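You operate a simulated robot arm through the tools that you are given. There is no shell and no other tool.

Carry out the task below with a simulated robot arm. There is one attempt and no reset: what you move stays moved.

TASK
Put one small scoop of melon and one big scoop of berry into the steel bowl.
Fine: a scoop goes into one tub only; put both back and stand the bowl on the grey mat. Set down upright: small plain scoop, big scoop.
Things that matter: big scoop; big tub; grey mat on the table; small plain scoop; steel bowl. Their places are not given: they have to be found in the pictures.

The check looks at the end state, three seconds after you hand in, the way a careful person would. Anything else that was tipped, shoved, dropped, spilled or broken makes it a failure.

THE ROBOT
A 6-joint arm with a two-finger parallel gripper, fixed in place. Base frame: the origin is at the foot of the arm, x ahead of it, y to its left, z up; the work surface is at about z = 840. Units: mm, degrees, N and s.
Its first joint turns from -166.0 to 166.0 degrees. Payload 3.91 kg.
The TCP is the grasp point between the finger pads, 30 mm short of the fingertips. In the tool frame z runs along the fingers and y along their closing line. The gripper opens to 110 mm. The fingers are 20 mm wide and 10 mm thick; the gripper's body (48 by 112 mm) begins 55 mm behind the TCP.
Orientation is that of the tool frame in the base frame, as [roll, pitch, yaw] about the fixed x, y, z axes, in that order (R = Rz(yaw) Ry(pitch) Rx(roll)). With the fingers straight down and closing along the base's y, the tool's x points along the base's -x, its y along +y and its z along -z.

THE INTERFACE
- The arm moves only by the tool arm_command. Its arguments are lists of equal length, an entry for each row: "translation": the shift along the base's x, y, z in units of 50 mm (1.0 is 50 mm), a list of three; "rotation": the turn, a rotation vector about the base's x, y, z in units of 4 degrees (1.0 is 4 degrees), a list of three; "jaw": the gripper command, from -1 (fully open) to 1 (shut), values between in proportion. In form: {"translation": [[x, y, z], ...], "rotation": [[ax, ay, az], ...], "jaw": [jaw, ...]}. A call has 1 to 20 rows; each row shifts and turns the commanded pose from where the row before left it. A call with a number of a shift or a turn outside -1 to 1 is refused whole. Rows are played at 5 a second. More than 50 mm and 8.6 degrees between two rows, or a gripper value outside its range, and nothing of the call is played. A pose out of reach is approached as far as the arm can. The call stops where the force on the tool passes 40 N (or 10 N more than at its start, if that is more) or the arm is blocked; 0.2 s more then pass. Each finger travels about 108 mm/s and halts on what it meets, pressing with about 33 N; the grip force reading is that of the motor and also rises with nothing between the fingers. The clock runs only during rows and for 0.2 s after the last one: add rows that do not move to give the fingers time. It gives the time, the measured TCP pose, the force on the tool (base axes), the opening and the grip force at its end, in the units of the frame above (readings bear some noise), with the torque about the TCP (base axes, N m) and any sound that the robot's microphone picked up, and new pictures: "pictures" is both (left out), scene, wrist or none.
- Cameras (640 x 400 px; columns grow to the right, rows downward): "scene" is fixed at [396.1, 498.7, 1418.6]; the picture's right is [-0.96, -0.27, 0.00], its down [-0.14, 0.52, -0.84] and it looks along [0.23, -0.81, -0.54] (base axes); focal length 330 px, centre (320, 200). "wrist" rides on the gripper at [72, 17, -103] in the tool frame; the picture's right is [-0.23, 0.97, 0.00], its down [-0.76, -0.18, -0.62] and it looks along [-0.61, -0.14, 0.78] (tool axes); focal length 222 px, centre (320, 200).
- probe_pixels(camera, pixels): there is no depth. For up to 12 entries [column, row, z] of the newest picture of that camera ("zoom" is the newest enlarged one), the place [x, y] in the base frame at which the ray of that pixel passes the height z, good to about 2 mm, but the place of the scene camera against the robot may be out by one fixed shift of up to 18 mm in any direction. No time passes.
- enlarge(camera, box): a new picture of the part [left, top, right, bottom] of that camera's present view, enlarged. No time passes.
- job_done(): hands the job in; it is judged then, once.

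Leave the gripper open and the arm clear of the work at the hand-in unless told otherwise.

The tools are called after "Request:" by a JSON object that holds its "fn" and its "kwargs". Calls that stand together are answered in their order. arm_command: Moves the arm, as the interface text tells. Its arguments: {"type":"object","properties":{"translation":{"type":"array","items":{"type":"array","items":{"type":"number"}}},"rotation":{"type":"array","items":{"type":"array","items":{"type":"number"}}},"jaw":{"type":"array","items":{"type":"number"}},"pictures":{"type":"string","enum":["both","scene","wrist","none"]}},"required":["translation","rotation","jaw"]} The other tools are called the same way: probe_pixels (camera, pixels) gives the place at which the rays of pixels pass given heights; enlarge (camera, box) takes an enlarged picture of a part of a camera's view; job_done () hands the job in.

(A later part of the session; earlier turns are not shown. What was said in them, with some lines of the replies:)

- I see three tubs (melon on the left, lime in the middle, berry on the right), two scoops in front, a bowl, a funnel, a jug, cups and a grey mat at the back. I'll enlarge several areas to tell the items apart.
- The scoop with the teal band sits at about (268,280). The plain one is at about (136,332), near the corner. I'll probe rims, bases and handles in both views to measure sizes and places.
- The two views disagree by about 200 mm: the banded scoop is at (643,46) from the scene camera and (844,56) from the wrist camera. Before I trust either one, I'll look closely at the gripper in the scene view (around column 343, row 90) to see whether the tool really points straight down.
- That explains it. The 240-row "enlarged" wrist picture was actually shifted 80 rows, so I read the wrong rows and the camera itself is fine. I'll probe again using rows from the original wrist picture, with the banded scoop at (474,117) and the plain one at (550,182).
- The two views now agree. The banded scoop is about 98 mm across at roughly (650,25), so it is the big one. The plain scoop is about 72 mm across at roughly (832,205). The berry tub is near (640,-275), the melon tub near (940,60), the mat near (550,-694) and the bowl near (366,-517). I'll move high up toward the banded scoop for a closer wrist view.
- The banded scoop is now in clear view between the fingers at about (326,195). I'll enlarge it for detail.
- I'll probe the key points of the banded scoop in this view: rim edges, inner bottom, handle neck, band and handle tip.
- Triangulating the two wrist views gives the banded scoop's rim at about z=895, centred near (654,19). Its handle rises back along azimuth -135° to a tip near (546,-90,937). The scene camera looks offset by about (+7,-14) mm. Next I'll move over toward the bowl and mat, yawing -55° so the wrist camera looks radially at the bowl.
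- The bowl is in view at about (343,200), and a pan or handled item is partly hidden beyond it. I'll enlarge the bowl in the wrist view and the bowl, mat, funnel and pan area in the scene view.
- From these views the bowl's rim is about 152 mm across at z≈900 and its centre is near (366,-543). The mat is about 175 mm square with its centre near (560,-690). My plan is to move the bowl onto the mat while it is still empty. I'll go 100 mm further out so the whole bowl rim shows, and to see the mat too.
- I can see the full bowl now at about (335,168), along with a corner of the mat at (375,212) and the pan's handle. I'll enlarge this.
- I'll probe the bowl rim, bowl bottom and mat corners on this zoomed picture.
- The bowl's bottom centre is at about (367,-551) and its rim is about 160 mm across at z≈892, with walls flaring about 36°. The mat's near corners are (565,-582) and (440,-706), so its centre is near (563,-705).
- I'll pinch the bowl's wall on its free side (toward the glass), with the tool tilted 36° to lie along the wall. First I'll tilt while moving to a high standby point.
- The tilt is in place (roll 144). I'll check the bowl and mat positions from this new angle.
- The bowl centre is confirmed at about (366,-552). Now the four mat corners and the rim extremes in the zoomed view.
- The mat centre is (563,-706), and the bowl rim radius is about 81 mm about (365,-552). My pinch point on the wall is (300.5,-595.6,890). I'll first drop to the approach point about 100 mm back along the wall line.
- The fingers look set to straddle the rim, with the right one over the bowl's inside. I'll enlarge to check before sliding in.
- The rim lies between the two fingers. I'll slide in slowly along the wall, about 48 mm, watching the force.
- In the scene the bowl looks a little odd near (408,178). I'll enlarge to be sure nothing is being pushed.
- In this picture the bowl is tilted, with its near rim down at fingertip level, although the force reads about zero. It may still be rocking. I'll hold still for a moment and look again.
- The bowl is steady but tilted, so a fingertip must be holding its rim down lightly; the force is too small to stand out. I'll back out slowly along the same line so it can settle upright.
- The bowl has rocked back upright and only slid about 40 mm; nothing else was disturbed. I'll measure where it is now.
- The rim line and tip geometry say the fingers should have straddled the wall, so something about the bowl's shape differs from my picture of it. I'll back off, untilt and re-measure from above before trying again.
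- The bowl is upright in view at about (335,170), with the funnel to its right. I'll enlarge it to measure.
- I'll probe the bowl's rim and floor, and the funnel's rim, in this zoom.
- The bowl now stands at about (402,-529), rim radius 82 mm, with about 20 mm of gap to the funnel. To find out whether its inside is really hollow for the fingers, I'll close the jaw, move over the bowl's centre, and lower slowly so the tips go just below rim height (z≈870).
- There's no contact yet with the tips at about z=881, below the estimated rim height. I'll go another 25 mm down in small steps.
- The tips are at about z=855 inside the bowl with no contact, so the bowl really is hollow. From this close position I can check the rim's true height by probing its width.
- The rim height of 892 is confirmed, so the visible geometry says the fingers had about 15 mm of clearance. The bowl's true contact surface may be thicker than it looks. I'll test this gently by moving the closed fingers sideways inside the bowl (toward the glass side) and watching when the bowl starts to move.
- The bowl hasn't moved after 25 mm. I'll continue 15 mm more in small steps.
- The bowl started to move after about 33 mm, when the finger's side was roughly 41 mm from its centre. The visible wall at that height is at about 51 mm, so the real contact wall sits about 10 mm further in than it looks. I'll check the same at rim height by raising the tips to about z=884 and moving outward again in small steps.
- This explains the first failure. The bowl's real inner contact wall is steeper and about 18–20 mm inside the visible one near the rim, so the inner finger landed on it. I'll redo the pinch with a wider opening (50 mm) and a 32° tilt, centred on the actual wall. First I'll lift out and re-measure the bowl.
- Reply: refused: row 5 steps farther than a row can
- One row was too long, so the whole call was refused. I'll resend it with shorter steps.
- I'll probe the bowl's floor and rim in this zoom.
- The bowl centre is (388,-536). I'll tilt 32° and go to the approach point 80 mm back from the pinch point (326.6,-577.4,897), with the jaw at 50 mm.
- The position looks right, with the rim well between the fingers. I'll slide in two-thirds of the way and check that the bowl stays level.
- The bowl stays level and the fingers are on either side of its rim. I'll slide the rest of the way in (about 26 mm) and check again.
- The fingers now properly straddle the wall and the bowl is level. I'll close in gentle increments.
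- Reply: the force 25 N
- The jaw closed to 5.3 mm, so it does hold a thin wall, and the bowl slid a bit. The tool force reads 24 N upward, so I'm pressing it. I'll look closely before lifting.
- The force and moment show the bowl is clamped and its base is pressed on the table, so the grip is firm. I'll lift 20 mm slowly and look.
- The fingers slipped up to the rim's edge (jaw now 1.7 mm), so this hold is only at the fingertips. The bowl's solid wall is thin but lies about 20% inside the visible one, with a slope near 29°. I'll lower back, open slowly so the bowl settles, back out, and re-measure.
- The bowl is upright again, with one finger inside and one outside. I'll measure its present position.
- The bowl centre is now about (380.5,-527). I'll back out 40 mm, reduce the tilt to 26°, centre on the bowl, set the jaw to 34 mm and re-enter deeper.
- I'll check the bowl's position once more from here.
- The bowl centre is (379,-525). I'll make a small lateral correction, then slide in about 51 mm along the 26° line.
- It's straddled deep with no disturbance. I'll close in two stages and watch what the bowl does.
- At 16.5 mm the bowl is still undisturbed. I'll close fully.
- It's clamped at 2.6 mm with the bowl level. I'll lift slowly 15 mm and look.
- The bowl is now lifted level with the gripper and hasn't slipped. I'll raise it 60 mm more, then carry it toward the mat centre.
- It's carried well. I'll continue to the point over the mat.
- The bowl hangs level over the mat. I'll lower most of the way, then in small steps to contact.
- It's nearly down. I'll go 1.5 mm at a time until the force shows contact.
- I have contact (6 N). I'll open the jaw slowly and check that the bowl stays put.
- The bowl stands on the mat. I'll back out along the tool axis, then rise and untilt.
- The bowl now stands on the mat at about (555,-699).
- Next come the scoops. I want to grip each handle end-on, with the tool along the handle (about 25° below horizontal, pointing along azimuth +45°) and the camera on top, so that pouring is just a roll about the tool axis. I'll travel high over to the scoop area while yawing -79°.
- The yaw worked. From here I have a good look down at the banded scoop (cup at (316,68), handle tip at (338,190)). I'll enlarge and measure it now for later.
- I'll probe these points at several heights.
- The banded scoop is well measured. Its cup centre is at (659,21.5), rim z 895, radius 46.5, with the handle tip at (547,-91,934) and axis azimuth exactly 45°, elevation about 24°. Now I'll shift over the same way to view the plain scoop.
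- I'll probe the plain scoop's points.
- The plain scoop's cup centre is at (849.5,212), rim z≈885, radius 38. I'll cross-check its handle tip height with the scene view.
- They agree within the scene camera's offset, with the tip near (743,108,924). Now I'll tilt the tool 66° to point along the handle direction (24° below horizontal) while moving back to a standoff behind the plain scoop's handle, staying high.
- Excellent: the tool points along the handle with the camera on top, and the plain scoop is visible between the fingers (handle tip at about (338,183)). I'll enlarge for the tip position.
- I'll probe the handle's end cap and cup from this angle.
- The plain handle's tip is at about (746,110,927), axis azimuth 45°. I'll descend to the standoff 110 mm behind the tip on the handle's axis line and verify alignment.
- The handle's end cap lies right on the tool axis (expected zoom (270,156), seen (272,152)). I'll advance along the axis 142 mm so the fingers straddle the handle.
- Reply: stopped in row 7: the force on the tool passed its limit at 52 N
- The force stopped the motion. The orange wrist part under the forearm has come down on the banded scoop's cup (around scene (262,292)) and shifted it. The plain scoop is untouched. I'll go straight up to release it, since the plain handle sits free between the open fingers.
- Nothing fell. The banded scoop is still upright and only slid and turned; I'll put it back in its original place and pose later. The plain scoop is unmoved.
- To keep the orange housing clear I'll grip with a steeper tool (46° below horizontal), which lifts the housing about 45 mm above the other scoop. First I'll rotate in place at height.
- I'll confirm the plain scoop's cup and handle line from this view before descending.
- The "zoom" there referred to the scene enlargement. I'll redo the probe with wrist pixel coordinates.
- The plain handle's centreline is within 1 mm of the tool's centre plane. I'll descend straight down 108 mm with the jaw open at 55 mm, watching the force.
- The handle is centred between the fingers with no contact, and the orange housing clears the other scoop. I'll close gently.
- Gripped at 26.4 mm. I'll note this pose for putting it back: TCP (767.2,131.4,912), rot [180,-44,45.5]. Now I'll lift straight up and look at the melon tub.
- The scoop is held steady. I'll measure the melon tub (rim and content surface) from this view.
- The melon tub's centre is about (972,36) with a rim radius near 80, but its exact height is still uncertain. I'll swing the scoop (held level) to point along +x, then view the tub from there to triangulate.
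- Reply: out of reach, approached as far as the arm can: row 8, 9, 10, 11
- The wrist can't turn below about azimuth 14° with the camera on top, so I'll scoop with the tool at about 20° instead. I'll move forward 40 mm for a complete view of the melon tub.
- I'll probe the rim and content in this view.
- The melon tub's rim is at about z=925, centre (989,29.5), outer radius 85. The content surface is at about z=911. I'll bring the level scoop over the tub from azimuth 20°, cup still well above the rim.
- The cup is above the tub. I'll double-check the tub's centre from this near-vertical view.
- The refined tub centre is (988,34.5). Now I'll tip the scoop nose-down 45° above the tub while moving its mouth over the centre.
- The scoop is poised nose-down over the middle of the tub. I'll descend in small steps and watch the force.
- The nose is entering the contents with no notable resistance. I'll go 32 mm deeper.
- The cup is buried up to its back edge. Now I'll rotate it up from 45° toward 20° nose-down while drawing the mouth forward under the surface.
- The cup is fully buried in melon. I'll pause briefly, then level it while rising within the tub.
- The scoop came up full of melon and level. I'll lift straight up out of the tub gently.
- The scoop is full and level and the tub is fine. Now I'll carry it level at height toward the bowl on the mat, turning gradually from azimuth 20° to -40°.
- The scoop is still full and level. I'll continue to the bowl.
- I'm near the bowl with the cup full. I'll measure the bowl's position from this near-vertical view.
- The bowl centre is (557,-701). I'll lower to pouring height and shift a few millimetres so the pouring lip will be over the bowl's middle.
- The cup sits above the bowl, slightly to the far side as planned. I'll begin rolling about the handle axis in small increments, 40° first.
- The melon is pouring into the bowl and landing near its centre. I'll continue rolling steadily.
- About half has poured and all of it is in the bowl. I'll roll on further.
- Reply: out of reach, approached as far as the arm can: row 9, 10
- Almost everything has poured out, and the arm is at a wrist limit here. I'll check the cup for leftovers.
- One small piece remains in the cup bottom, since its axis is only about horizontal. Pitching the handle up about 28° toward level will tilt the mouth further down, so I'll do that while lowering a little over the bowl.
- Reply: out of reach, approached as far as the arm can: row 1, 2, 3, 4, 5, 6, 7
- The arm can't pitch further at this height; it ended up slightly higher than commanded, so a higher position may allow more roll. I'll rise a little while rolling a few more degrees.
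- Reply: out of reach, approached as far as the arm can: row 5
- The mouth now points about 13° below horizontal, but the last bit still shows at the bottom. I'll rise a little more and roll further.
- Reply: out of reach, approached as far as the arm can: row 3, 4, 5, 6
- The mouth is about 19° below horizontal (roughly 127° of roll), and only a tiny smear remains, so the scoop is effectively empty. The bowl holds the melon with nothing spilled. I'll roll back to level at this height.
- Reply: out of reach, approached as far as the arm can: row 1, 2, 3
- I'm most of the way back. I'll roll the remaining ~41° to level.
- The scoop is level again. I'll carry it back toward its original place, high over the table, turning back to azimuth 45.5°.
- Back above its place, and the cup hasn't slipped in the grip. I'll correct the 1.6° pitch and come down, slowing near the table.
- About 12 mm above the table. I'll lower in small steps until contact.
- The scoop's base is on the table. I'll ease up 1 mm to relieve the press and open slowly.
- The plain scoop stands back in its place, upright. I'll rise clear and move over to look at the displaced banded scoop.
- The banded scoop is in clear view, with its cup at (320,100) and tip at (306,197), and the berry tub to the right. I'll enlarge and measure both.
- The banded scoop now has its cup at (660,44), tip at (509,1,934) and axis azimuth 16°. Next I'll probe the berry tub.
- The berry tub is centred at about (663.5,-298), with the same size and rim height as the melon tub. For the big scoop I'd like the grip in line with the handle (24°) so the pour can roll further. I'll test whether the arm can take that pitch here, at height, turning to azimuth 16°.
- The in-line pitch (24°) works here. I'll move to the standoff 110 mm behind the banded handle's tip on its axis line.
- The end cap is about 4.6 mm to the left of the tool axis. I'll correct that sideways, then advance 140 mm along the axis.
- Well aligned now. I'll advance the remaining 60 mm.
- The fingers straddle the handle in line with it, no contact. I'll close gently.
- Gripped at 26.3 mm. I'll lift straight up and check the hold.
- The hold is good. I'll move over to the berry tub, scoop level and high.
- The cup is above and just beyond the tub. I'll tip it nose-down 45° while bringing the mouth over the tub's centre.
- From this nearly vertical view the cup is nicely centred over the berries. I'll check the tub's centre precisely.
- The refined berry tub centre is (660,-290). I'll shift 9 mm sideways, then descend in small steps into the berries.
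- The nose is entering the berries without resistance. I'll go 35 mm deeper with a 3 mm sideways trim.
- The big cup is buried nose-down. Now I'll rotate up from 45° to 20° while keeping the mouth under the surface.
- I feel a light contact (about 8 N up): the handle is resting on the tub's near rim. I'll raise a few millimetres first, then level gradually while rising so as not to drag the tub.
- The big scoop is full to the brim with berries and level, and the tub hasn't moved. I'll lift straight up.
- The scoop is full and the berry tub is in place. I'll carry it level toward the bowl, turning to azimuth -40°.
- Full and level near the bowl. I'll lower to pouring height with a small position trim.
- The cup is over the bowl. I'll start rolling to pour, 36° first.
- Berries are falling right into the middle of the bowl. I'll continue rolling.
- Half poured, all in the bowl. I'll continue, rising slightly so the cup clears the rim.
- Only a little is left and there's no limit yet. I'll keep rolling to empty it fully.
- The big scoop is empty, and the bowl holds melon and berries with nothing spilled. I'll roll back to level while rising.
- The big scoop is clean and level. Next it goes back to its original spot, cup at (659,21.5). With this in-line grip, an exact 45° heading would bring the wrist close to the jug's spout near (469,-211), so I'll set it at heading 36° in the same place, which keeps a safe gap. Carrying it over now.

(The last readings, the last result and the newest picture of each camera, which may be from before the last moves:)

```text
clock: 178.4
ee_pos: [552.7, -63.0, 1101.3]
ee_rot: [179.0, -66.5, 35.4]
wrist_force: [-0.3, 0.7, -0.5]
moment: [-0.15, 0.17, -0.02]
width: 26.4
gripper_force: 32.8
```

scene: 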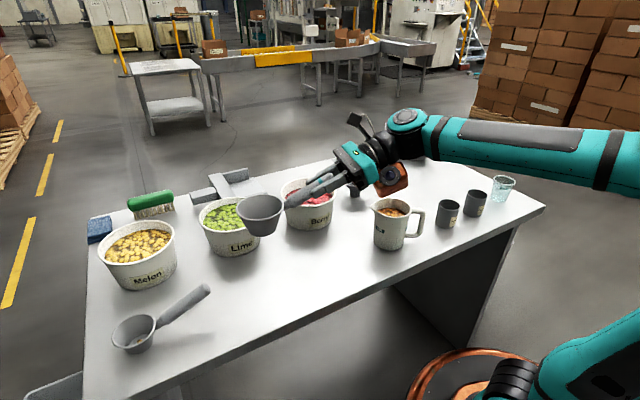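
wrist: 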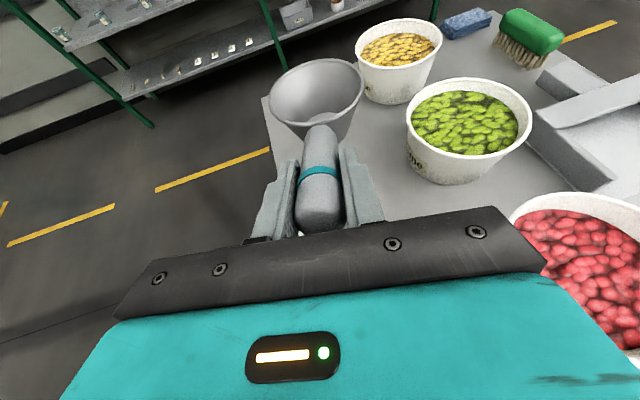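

I'm near the spot. I'll trim the heading and position and descend, slowing near the table.

Request:
{"fn": "arm_command", "kwargs": {"translation": [[0.006, 0.216, -0.3], [0, 0, -0.8], [0, 0, -0.8], [0, 0, -0.6], [0, 0, -0.4], [0, 0, -0.3], [0, 0, 0]], "rotation": [[0, 0, 0.42], [0, 0, 0], [0, 0, 0], [0, 0, 0], [0, 0, 0], [0, 0, 0], [0, 0, 0]], "jaw": [1, 1, 1, 1, 1, 1, 1]}}

Request:
{"fn": "enlarge", "kwargs": {"camera": "scene", "box": [200, 180, 460, 340]}}

```text
clock: 180.0
ee_pos: [551.0, -53.7, 937.8]
ee_rot: [178.9, -66.4, 37.2]
wrist_force: [-0.3, 1.1, -1.7]
moment: [-0.09, 0.19, 0.02]
width: 26.6
gripper_force: 33.3
```

scene: 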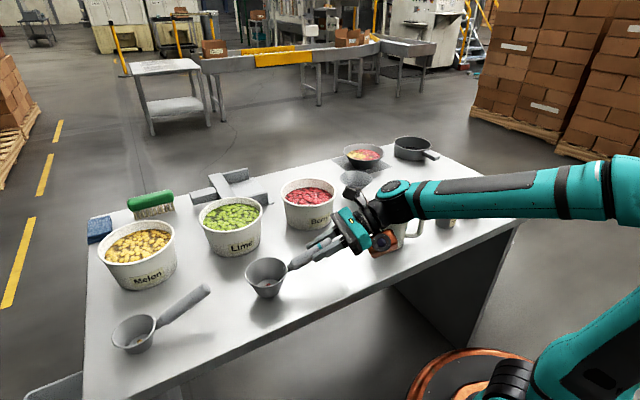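
wrist: 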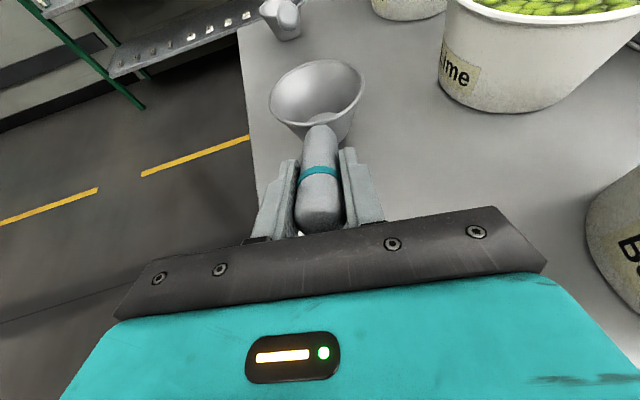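

```text
2.46 times, centred on (330, 260) of scene
```

zoom: 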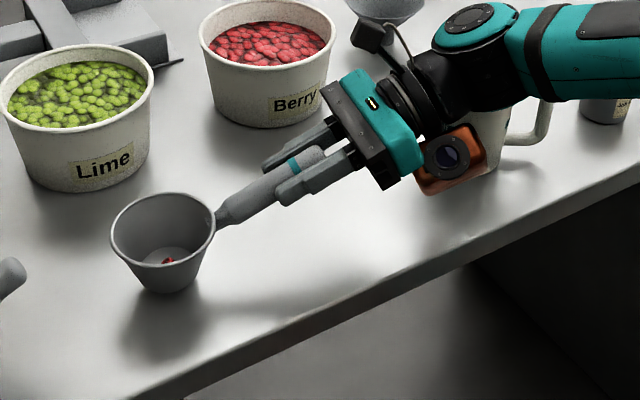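

There's only a tiny berry smear in the cup. About 14 mm to go, so I'll lower in small steps until contact.

Request:
{"fn": "arm_command", "kwargs": {"translation": [[0.02, 0.02, -0.12], [0, 0, -0.08], [0, 0, 0]], "rotation": [[0, 0, 0], [0, 0, 0], [0, 0, 0]], "jaw": [1, 1, 1], "pictures": "none"}}

Request:
{"fn": "arm_command", "kwargs": {"translation": [[0, 0, -0.03], [0, 0, 0], [0, 0, 0]], "rotation": [[0, 0, 0], [0, 0, 0], [0, 0, 0]], "jaw": [1, 1, 1], "pictures": "none"}}

Request:
{"fn": "arm_command", "kwargs": {"translation": [[0, 0, -0.03], [0, 0, 0], [0, 0, 0]], "rotation": [[0, 0, 0], [0, 0, 0], [0, 0, 0]], "jaw": [1, 1, 1], "pictures": "none"}}

```text
clock: 180.8
ee_pos: [553.5, -51.6, 928.9]
ee_rot: [179.0, -66.4, 36.9]
wrist_force: [0.3, -0.1, -2.1]
moment: [-0.07, 0.15, 0.04]
width: 26.0
gripper_force: 32.9
```

```text
clock: 181.6
ee_pos: [553.2, -52.3, 928.0]
ee_rot: [178.8, -66.3, 36.9]
wrist_force: [0.4, 0.3, -2.0]
moment: [-0.12, 0.16, 0.01]
width: 26.3
gripper_force: 33.6
```

```text
clock: 182.4
ee_pos: [553.6, -54.0, 925.4]
ee_rot: [179.0, -66.3, 36.9]
wrist_force: [0.3, -0.1, -1.1]
moment: [-0.11, 0.17, -0.01]
width: 26.3
gripper_force: 32.8
```

No contact yet (z 925.4). I'll keep going in 1.5 mm steps.

Request:
{"fn": "arm_command", "kwargs": {"translation": [[0, 0, -0.03], [0, 0, 0], [0, 0, 0]], "rotation": [[0, 0, 0], [0, 0, 0], [0, 0, 0]], "jaw": [1, 1, 1], "pictures": "none"}}

Request:
{"fn": "arm_command", "kwargs": {"translation": [[0, 0, -0.02], [0, 0, 0], [0, 0, 0]], "rotation": [[0, 0, 0], [0, 0, 0], [0, 0, 0]], "jaw": [1, 1, 1], "pictures": "wrist"}}

```text
clock: 183.2
ee_pos: [553.0, -53.3, 923.7]
ee_rot: [178.9, -66.5, 37.1]
wrist_force: [0.0, 0.9, 5.8]
moment: [0.6, -0.89, 0.03]
width: 26.0
gripper_force: 33.0
```

```text
clock: 184.0
ee_pos: [552.8, -53.8, 923.8]
ee_rot: [178.9, -66.4, 37.1]
wrist_force: [-2.3, -0.9, 11.7]
moment: [0.6, -0.81, 0.0]
width: 26.5
gripper_force: 33.2
```

wrist: 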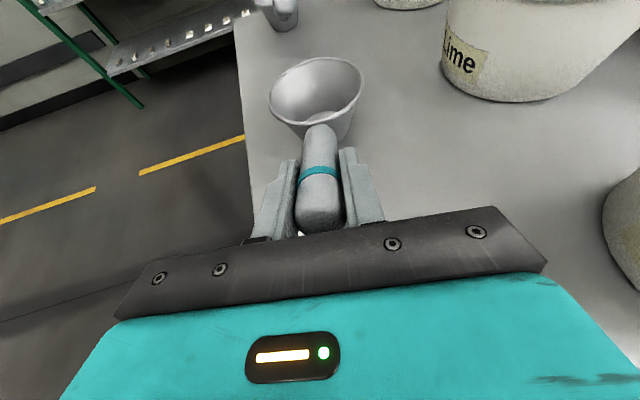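

The scoop's base is on the table. I'll ease up 1 mm and open slowly.

Request:
{"fn": "arm_command", "kwargs": {"translation": [[0, 0, 0.02], [0, 0, 0], [0, 0, 0], [0, 0, 0], [0, 0, 0], [0, 0, 0], [0, 0, 0]], "rotation": [[0, 0, 0], [0, 0, 0], [0, 0, 0], [0, 0, 0], [0, 0, 0], [0, 0, 0], [0, 0, 0]], "jaw": [1, 0.6, 0.48, 0.4, 0.25, 0.1, 0]}}

Request:
{"fn": "enlarge", "kwargs": {"camera": "scene", "box": [200, 180, 460, 340]}}

```text
clock: 185.6
ee_pos: [553.2, -53.5, 923.3]
ee_rot: [178.8, -66.5, 37.1]
wrist_force: [-0.1, 0.0, 0.3]
moment: [0.0, 0.03, -0.01]
width: 54.7
gripper_force: 0.1
```

scene: 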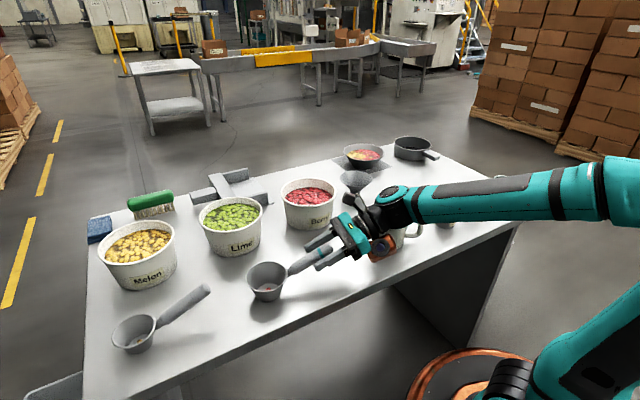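
wrist: 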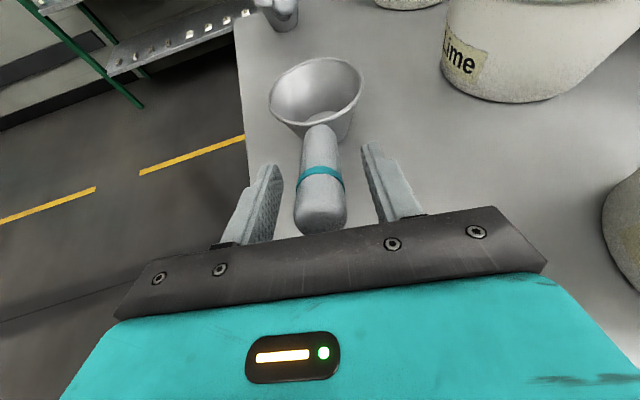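

```text
2.46 times, centred on (330, 260) of scene
```

zoom: 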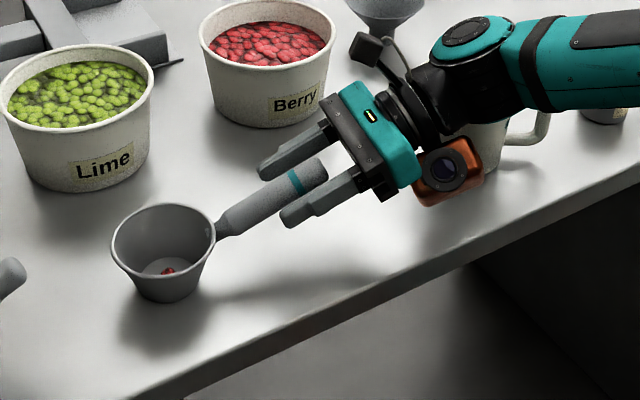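

Released; the scoop stands upright in its place. I'll rise straight up clear of it.

Request:
{"fn": "arm_command", "kwargs": {"translation": [[0, 0, 0.2], [0, 0, 0.5], [0, 0, 0.8], [0, 0, 0.8], [0, 0, 0.8], [-0.3, 0, 0.6], [-0.4, 0, 0.4], [0, 0, 0]], "rotation": [[0, 0, 0], [0, 0, 0], [0, 0, 0], [0, 0, 0], [0, 0, 0], [0, 0, 0], [0, 0, 0], [0, 0, 0]], "jaw": [0, 0, 0, 0, 0, 0, 0, -0.5]}}

Request:
{"fn": "enlarge", "kwargs": {"camera": "scene", "box": [80, 180, 240, 360]}}

Request:
{"fn": "enlarge", "kwargs": {"camera": "scene", "box": [190, 160, 350, 310]}}

Request:
{"fn": "enlarge", "kwargs": {"camera": "scene", "box": [320, 120, 540, 260]}}

```text
clock: 187.4
ee_pos: [518.1, -54.8, 1125.3]
ee_rot: [178.9, -66.4, 37.0]
wrist_force: [0.2, -0.5, -0.5]
moment: [-0.03, -0.02, 0.04]
width: 82.7
gripper_force: 0.0
```

scene: 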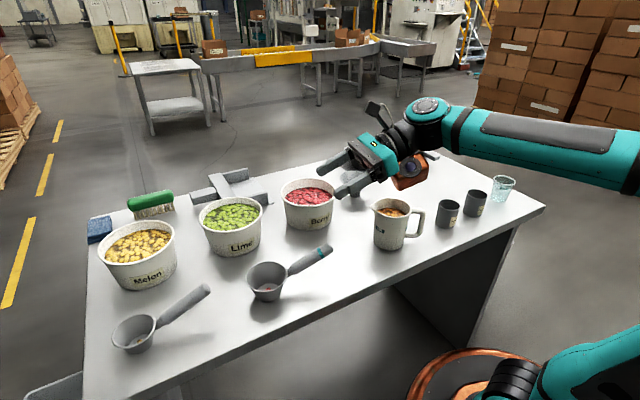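
wrist: 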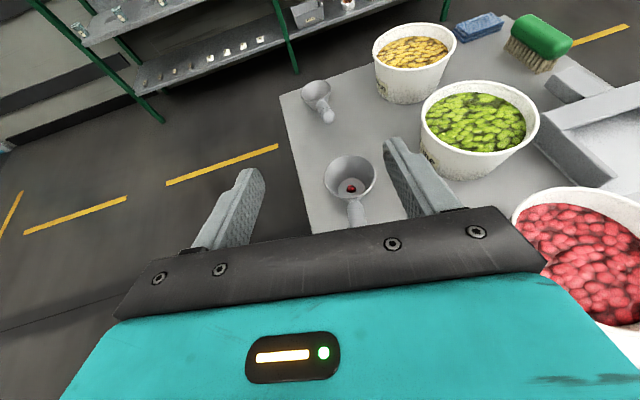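

```text
2.22 times, centred on (160, 270) of scene
```

zoom: 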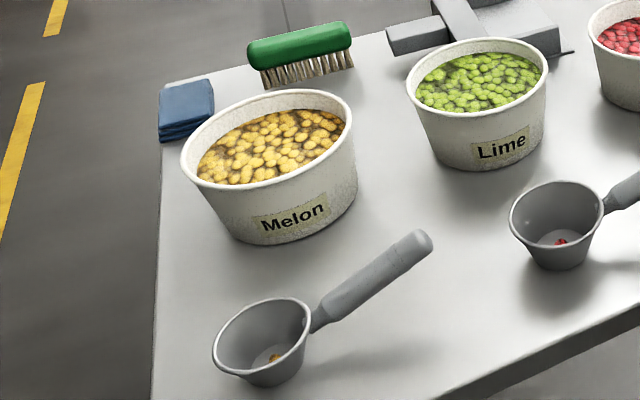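

```text
2.67 times, centred on (270, 235) of scene
```

zoom: 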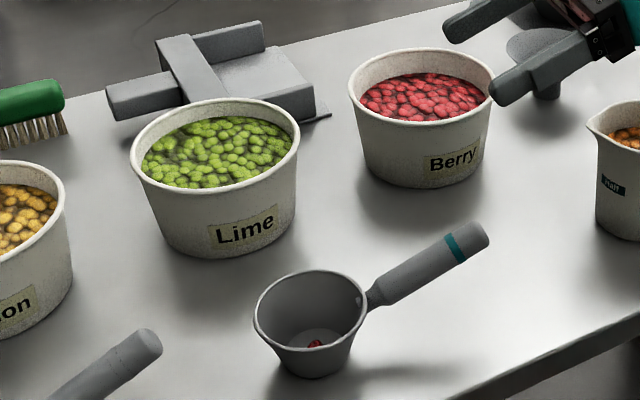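

```text
2.86 times, centred on (430, 190) of scene
```

zoom: 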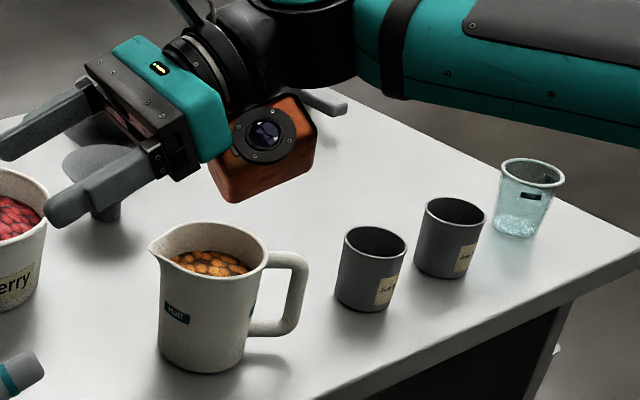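

Comparing with the start, both scoops stand at their places (the plain one within about 1 mm; the big one in the same spot, turned about 9°). The berry and lime tubs are unmoved, and the melon tub shifted only about 5 mm. I'll pull the arm back and up, open the gripper, and check the bowl one last time.

Request:
{"fn": "arm_command", "kwargs": {"translation": [[-0.4, 0.1, 0.4], [-0.5, 0.1, 0.4], [-0.5, 0.1, 0.4], [-0.5, 0.1, 0.3], [-0.4, 0.1, 0], [0, 0, 0]], "rotation": [[0, 0, 0], [0, 0, 0], [0, 0, 0], [0, 0, 0], [0, 0, 0], [0, 0, 0]], "jaw": [-1, -1, -1, -1, -1, -1]}}

Request:
{"fn": "enlarge", "kwargs": {"camera": "scene", "box": [320, 120, 540, 260]}}

Request:
{"fn": "enlarge", "kwargs": {"camera": "scene", "box": [330, 130, 440, 210]}}

```text
clock: 188.8
ee_pos: [403.5, -30.1, 1203.8]
ee_rot: [178.9, -66.4, 37.1]
wrist_force: [0.0, -0.2, -0.5]
moment: [0.01, -0.01, -0.01]
width: 109.9
gripper_force: 0.0
```

scene: 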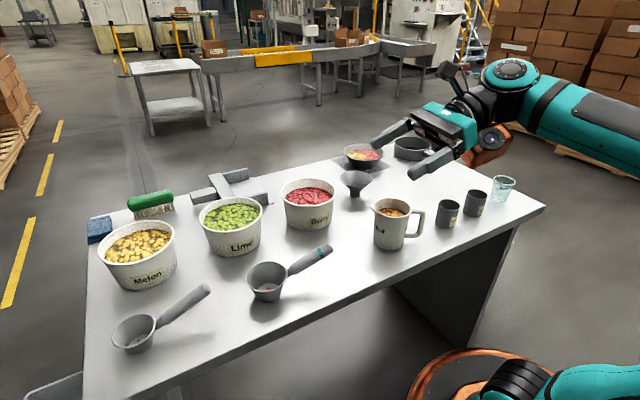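
wrist: 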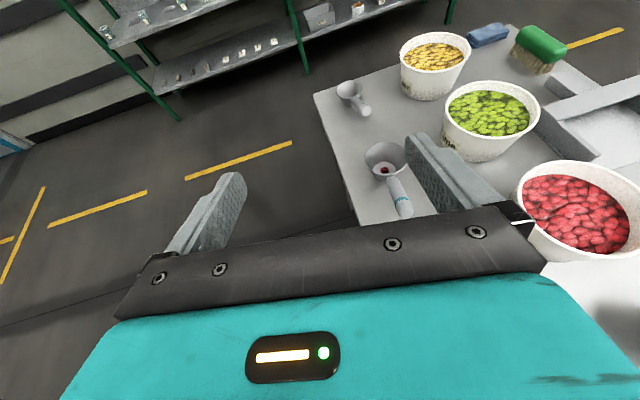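

```text
2.86 times, centred on (430, 190) of scene
```

zoom: 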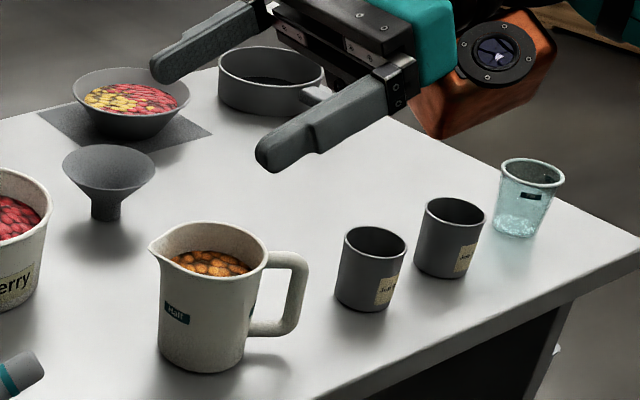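

```text
5.00 times, centred on (385, 170) of scene
```

zoom: 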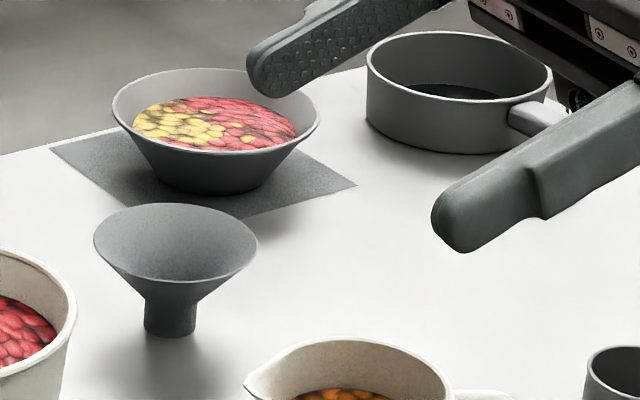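

Everything is in place:
- **Bowl:** it stands on the grey mat holding one small scoop of melon and one big scoop of berry, with nothing spilled.
- **Scoops:** both are upright at their places.
- **Other items:** the funnel, pan, jug, cups and glass are undisturbed.
- **Arm:** the gripper is open and the arm is clear.

I'm handing in.

Request:
{"fn": "job_done", "kwargs": {}}

```text
The job is handed in.
```

The job is handed in. The steel bowl stands on the grey mat with one small scoop of melon and one big scoop of berry in it, and I saw nothing spilled in the pictures.

These things are not exactly as they started, or went less than cleanly:

- **Big scoop:** the arm's orange housing bumped it early on, and it slid and turned but stayed upright. I put it back upright in its original spot, turned about 9° from its starting direction to keep clear of the jug's spout.
- **Small plain scoop:** it is back upright within about 1 mm of where it started.
- **Leftovers:** a tiny piece of fruit remains in the bottom of each scoop.
- **Melon tub:** the scoop dragged it about 5 mm. The lime and berry tubs look unmoved.
- **Bowl:** I moved it while empty. It tipped and slid on the first grip attempts, settled upright each time, and the final carry was level.

Each scoop went into only one tub. The gripper is open and the arm is clear of the work.
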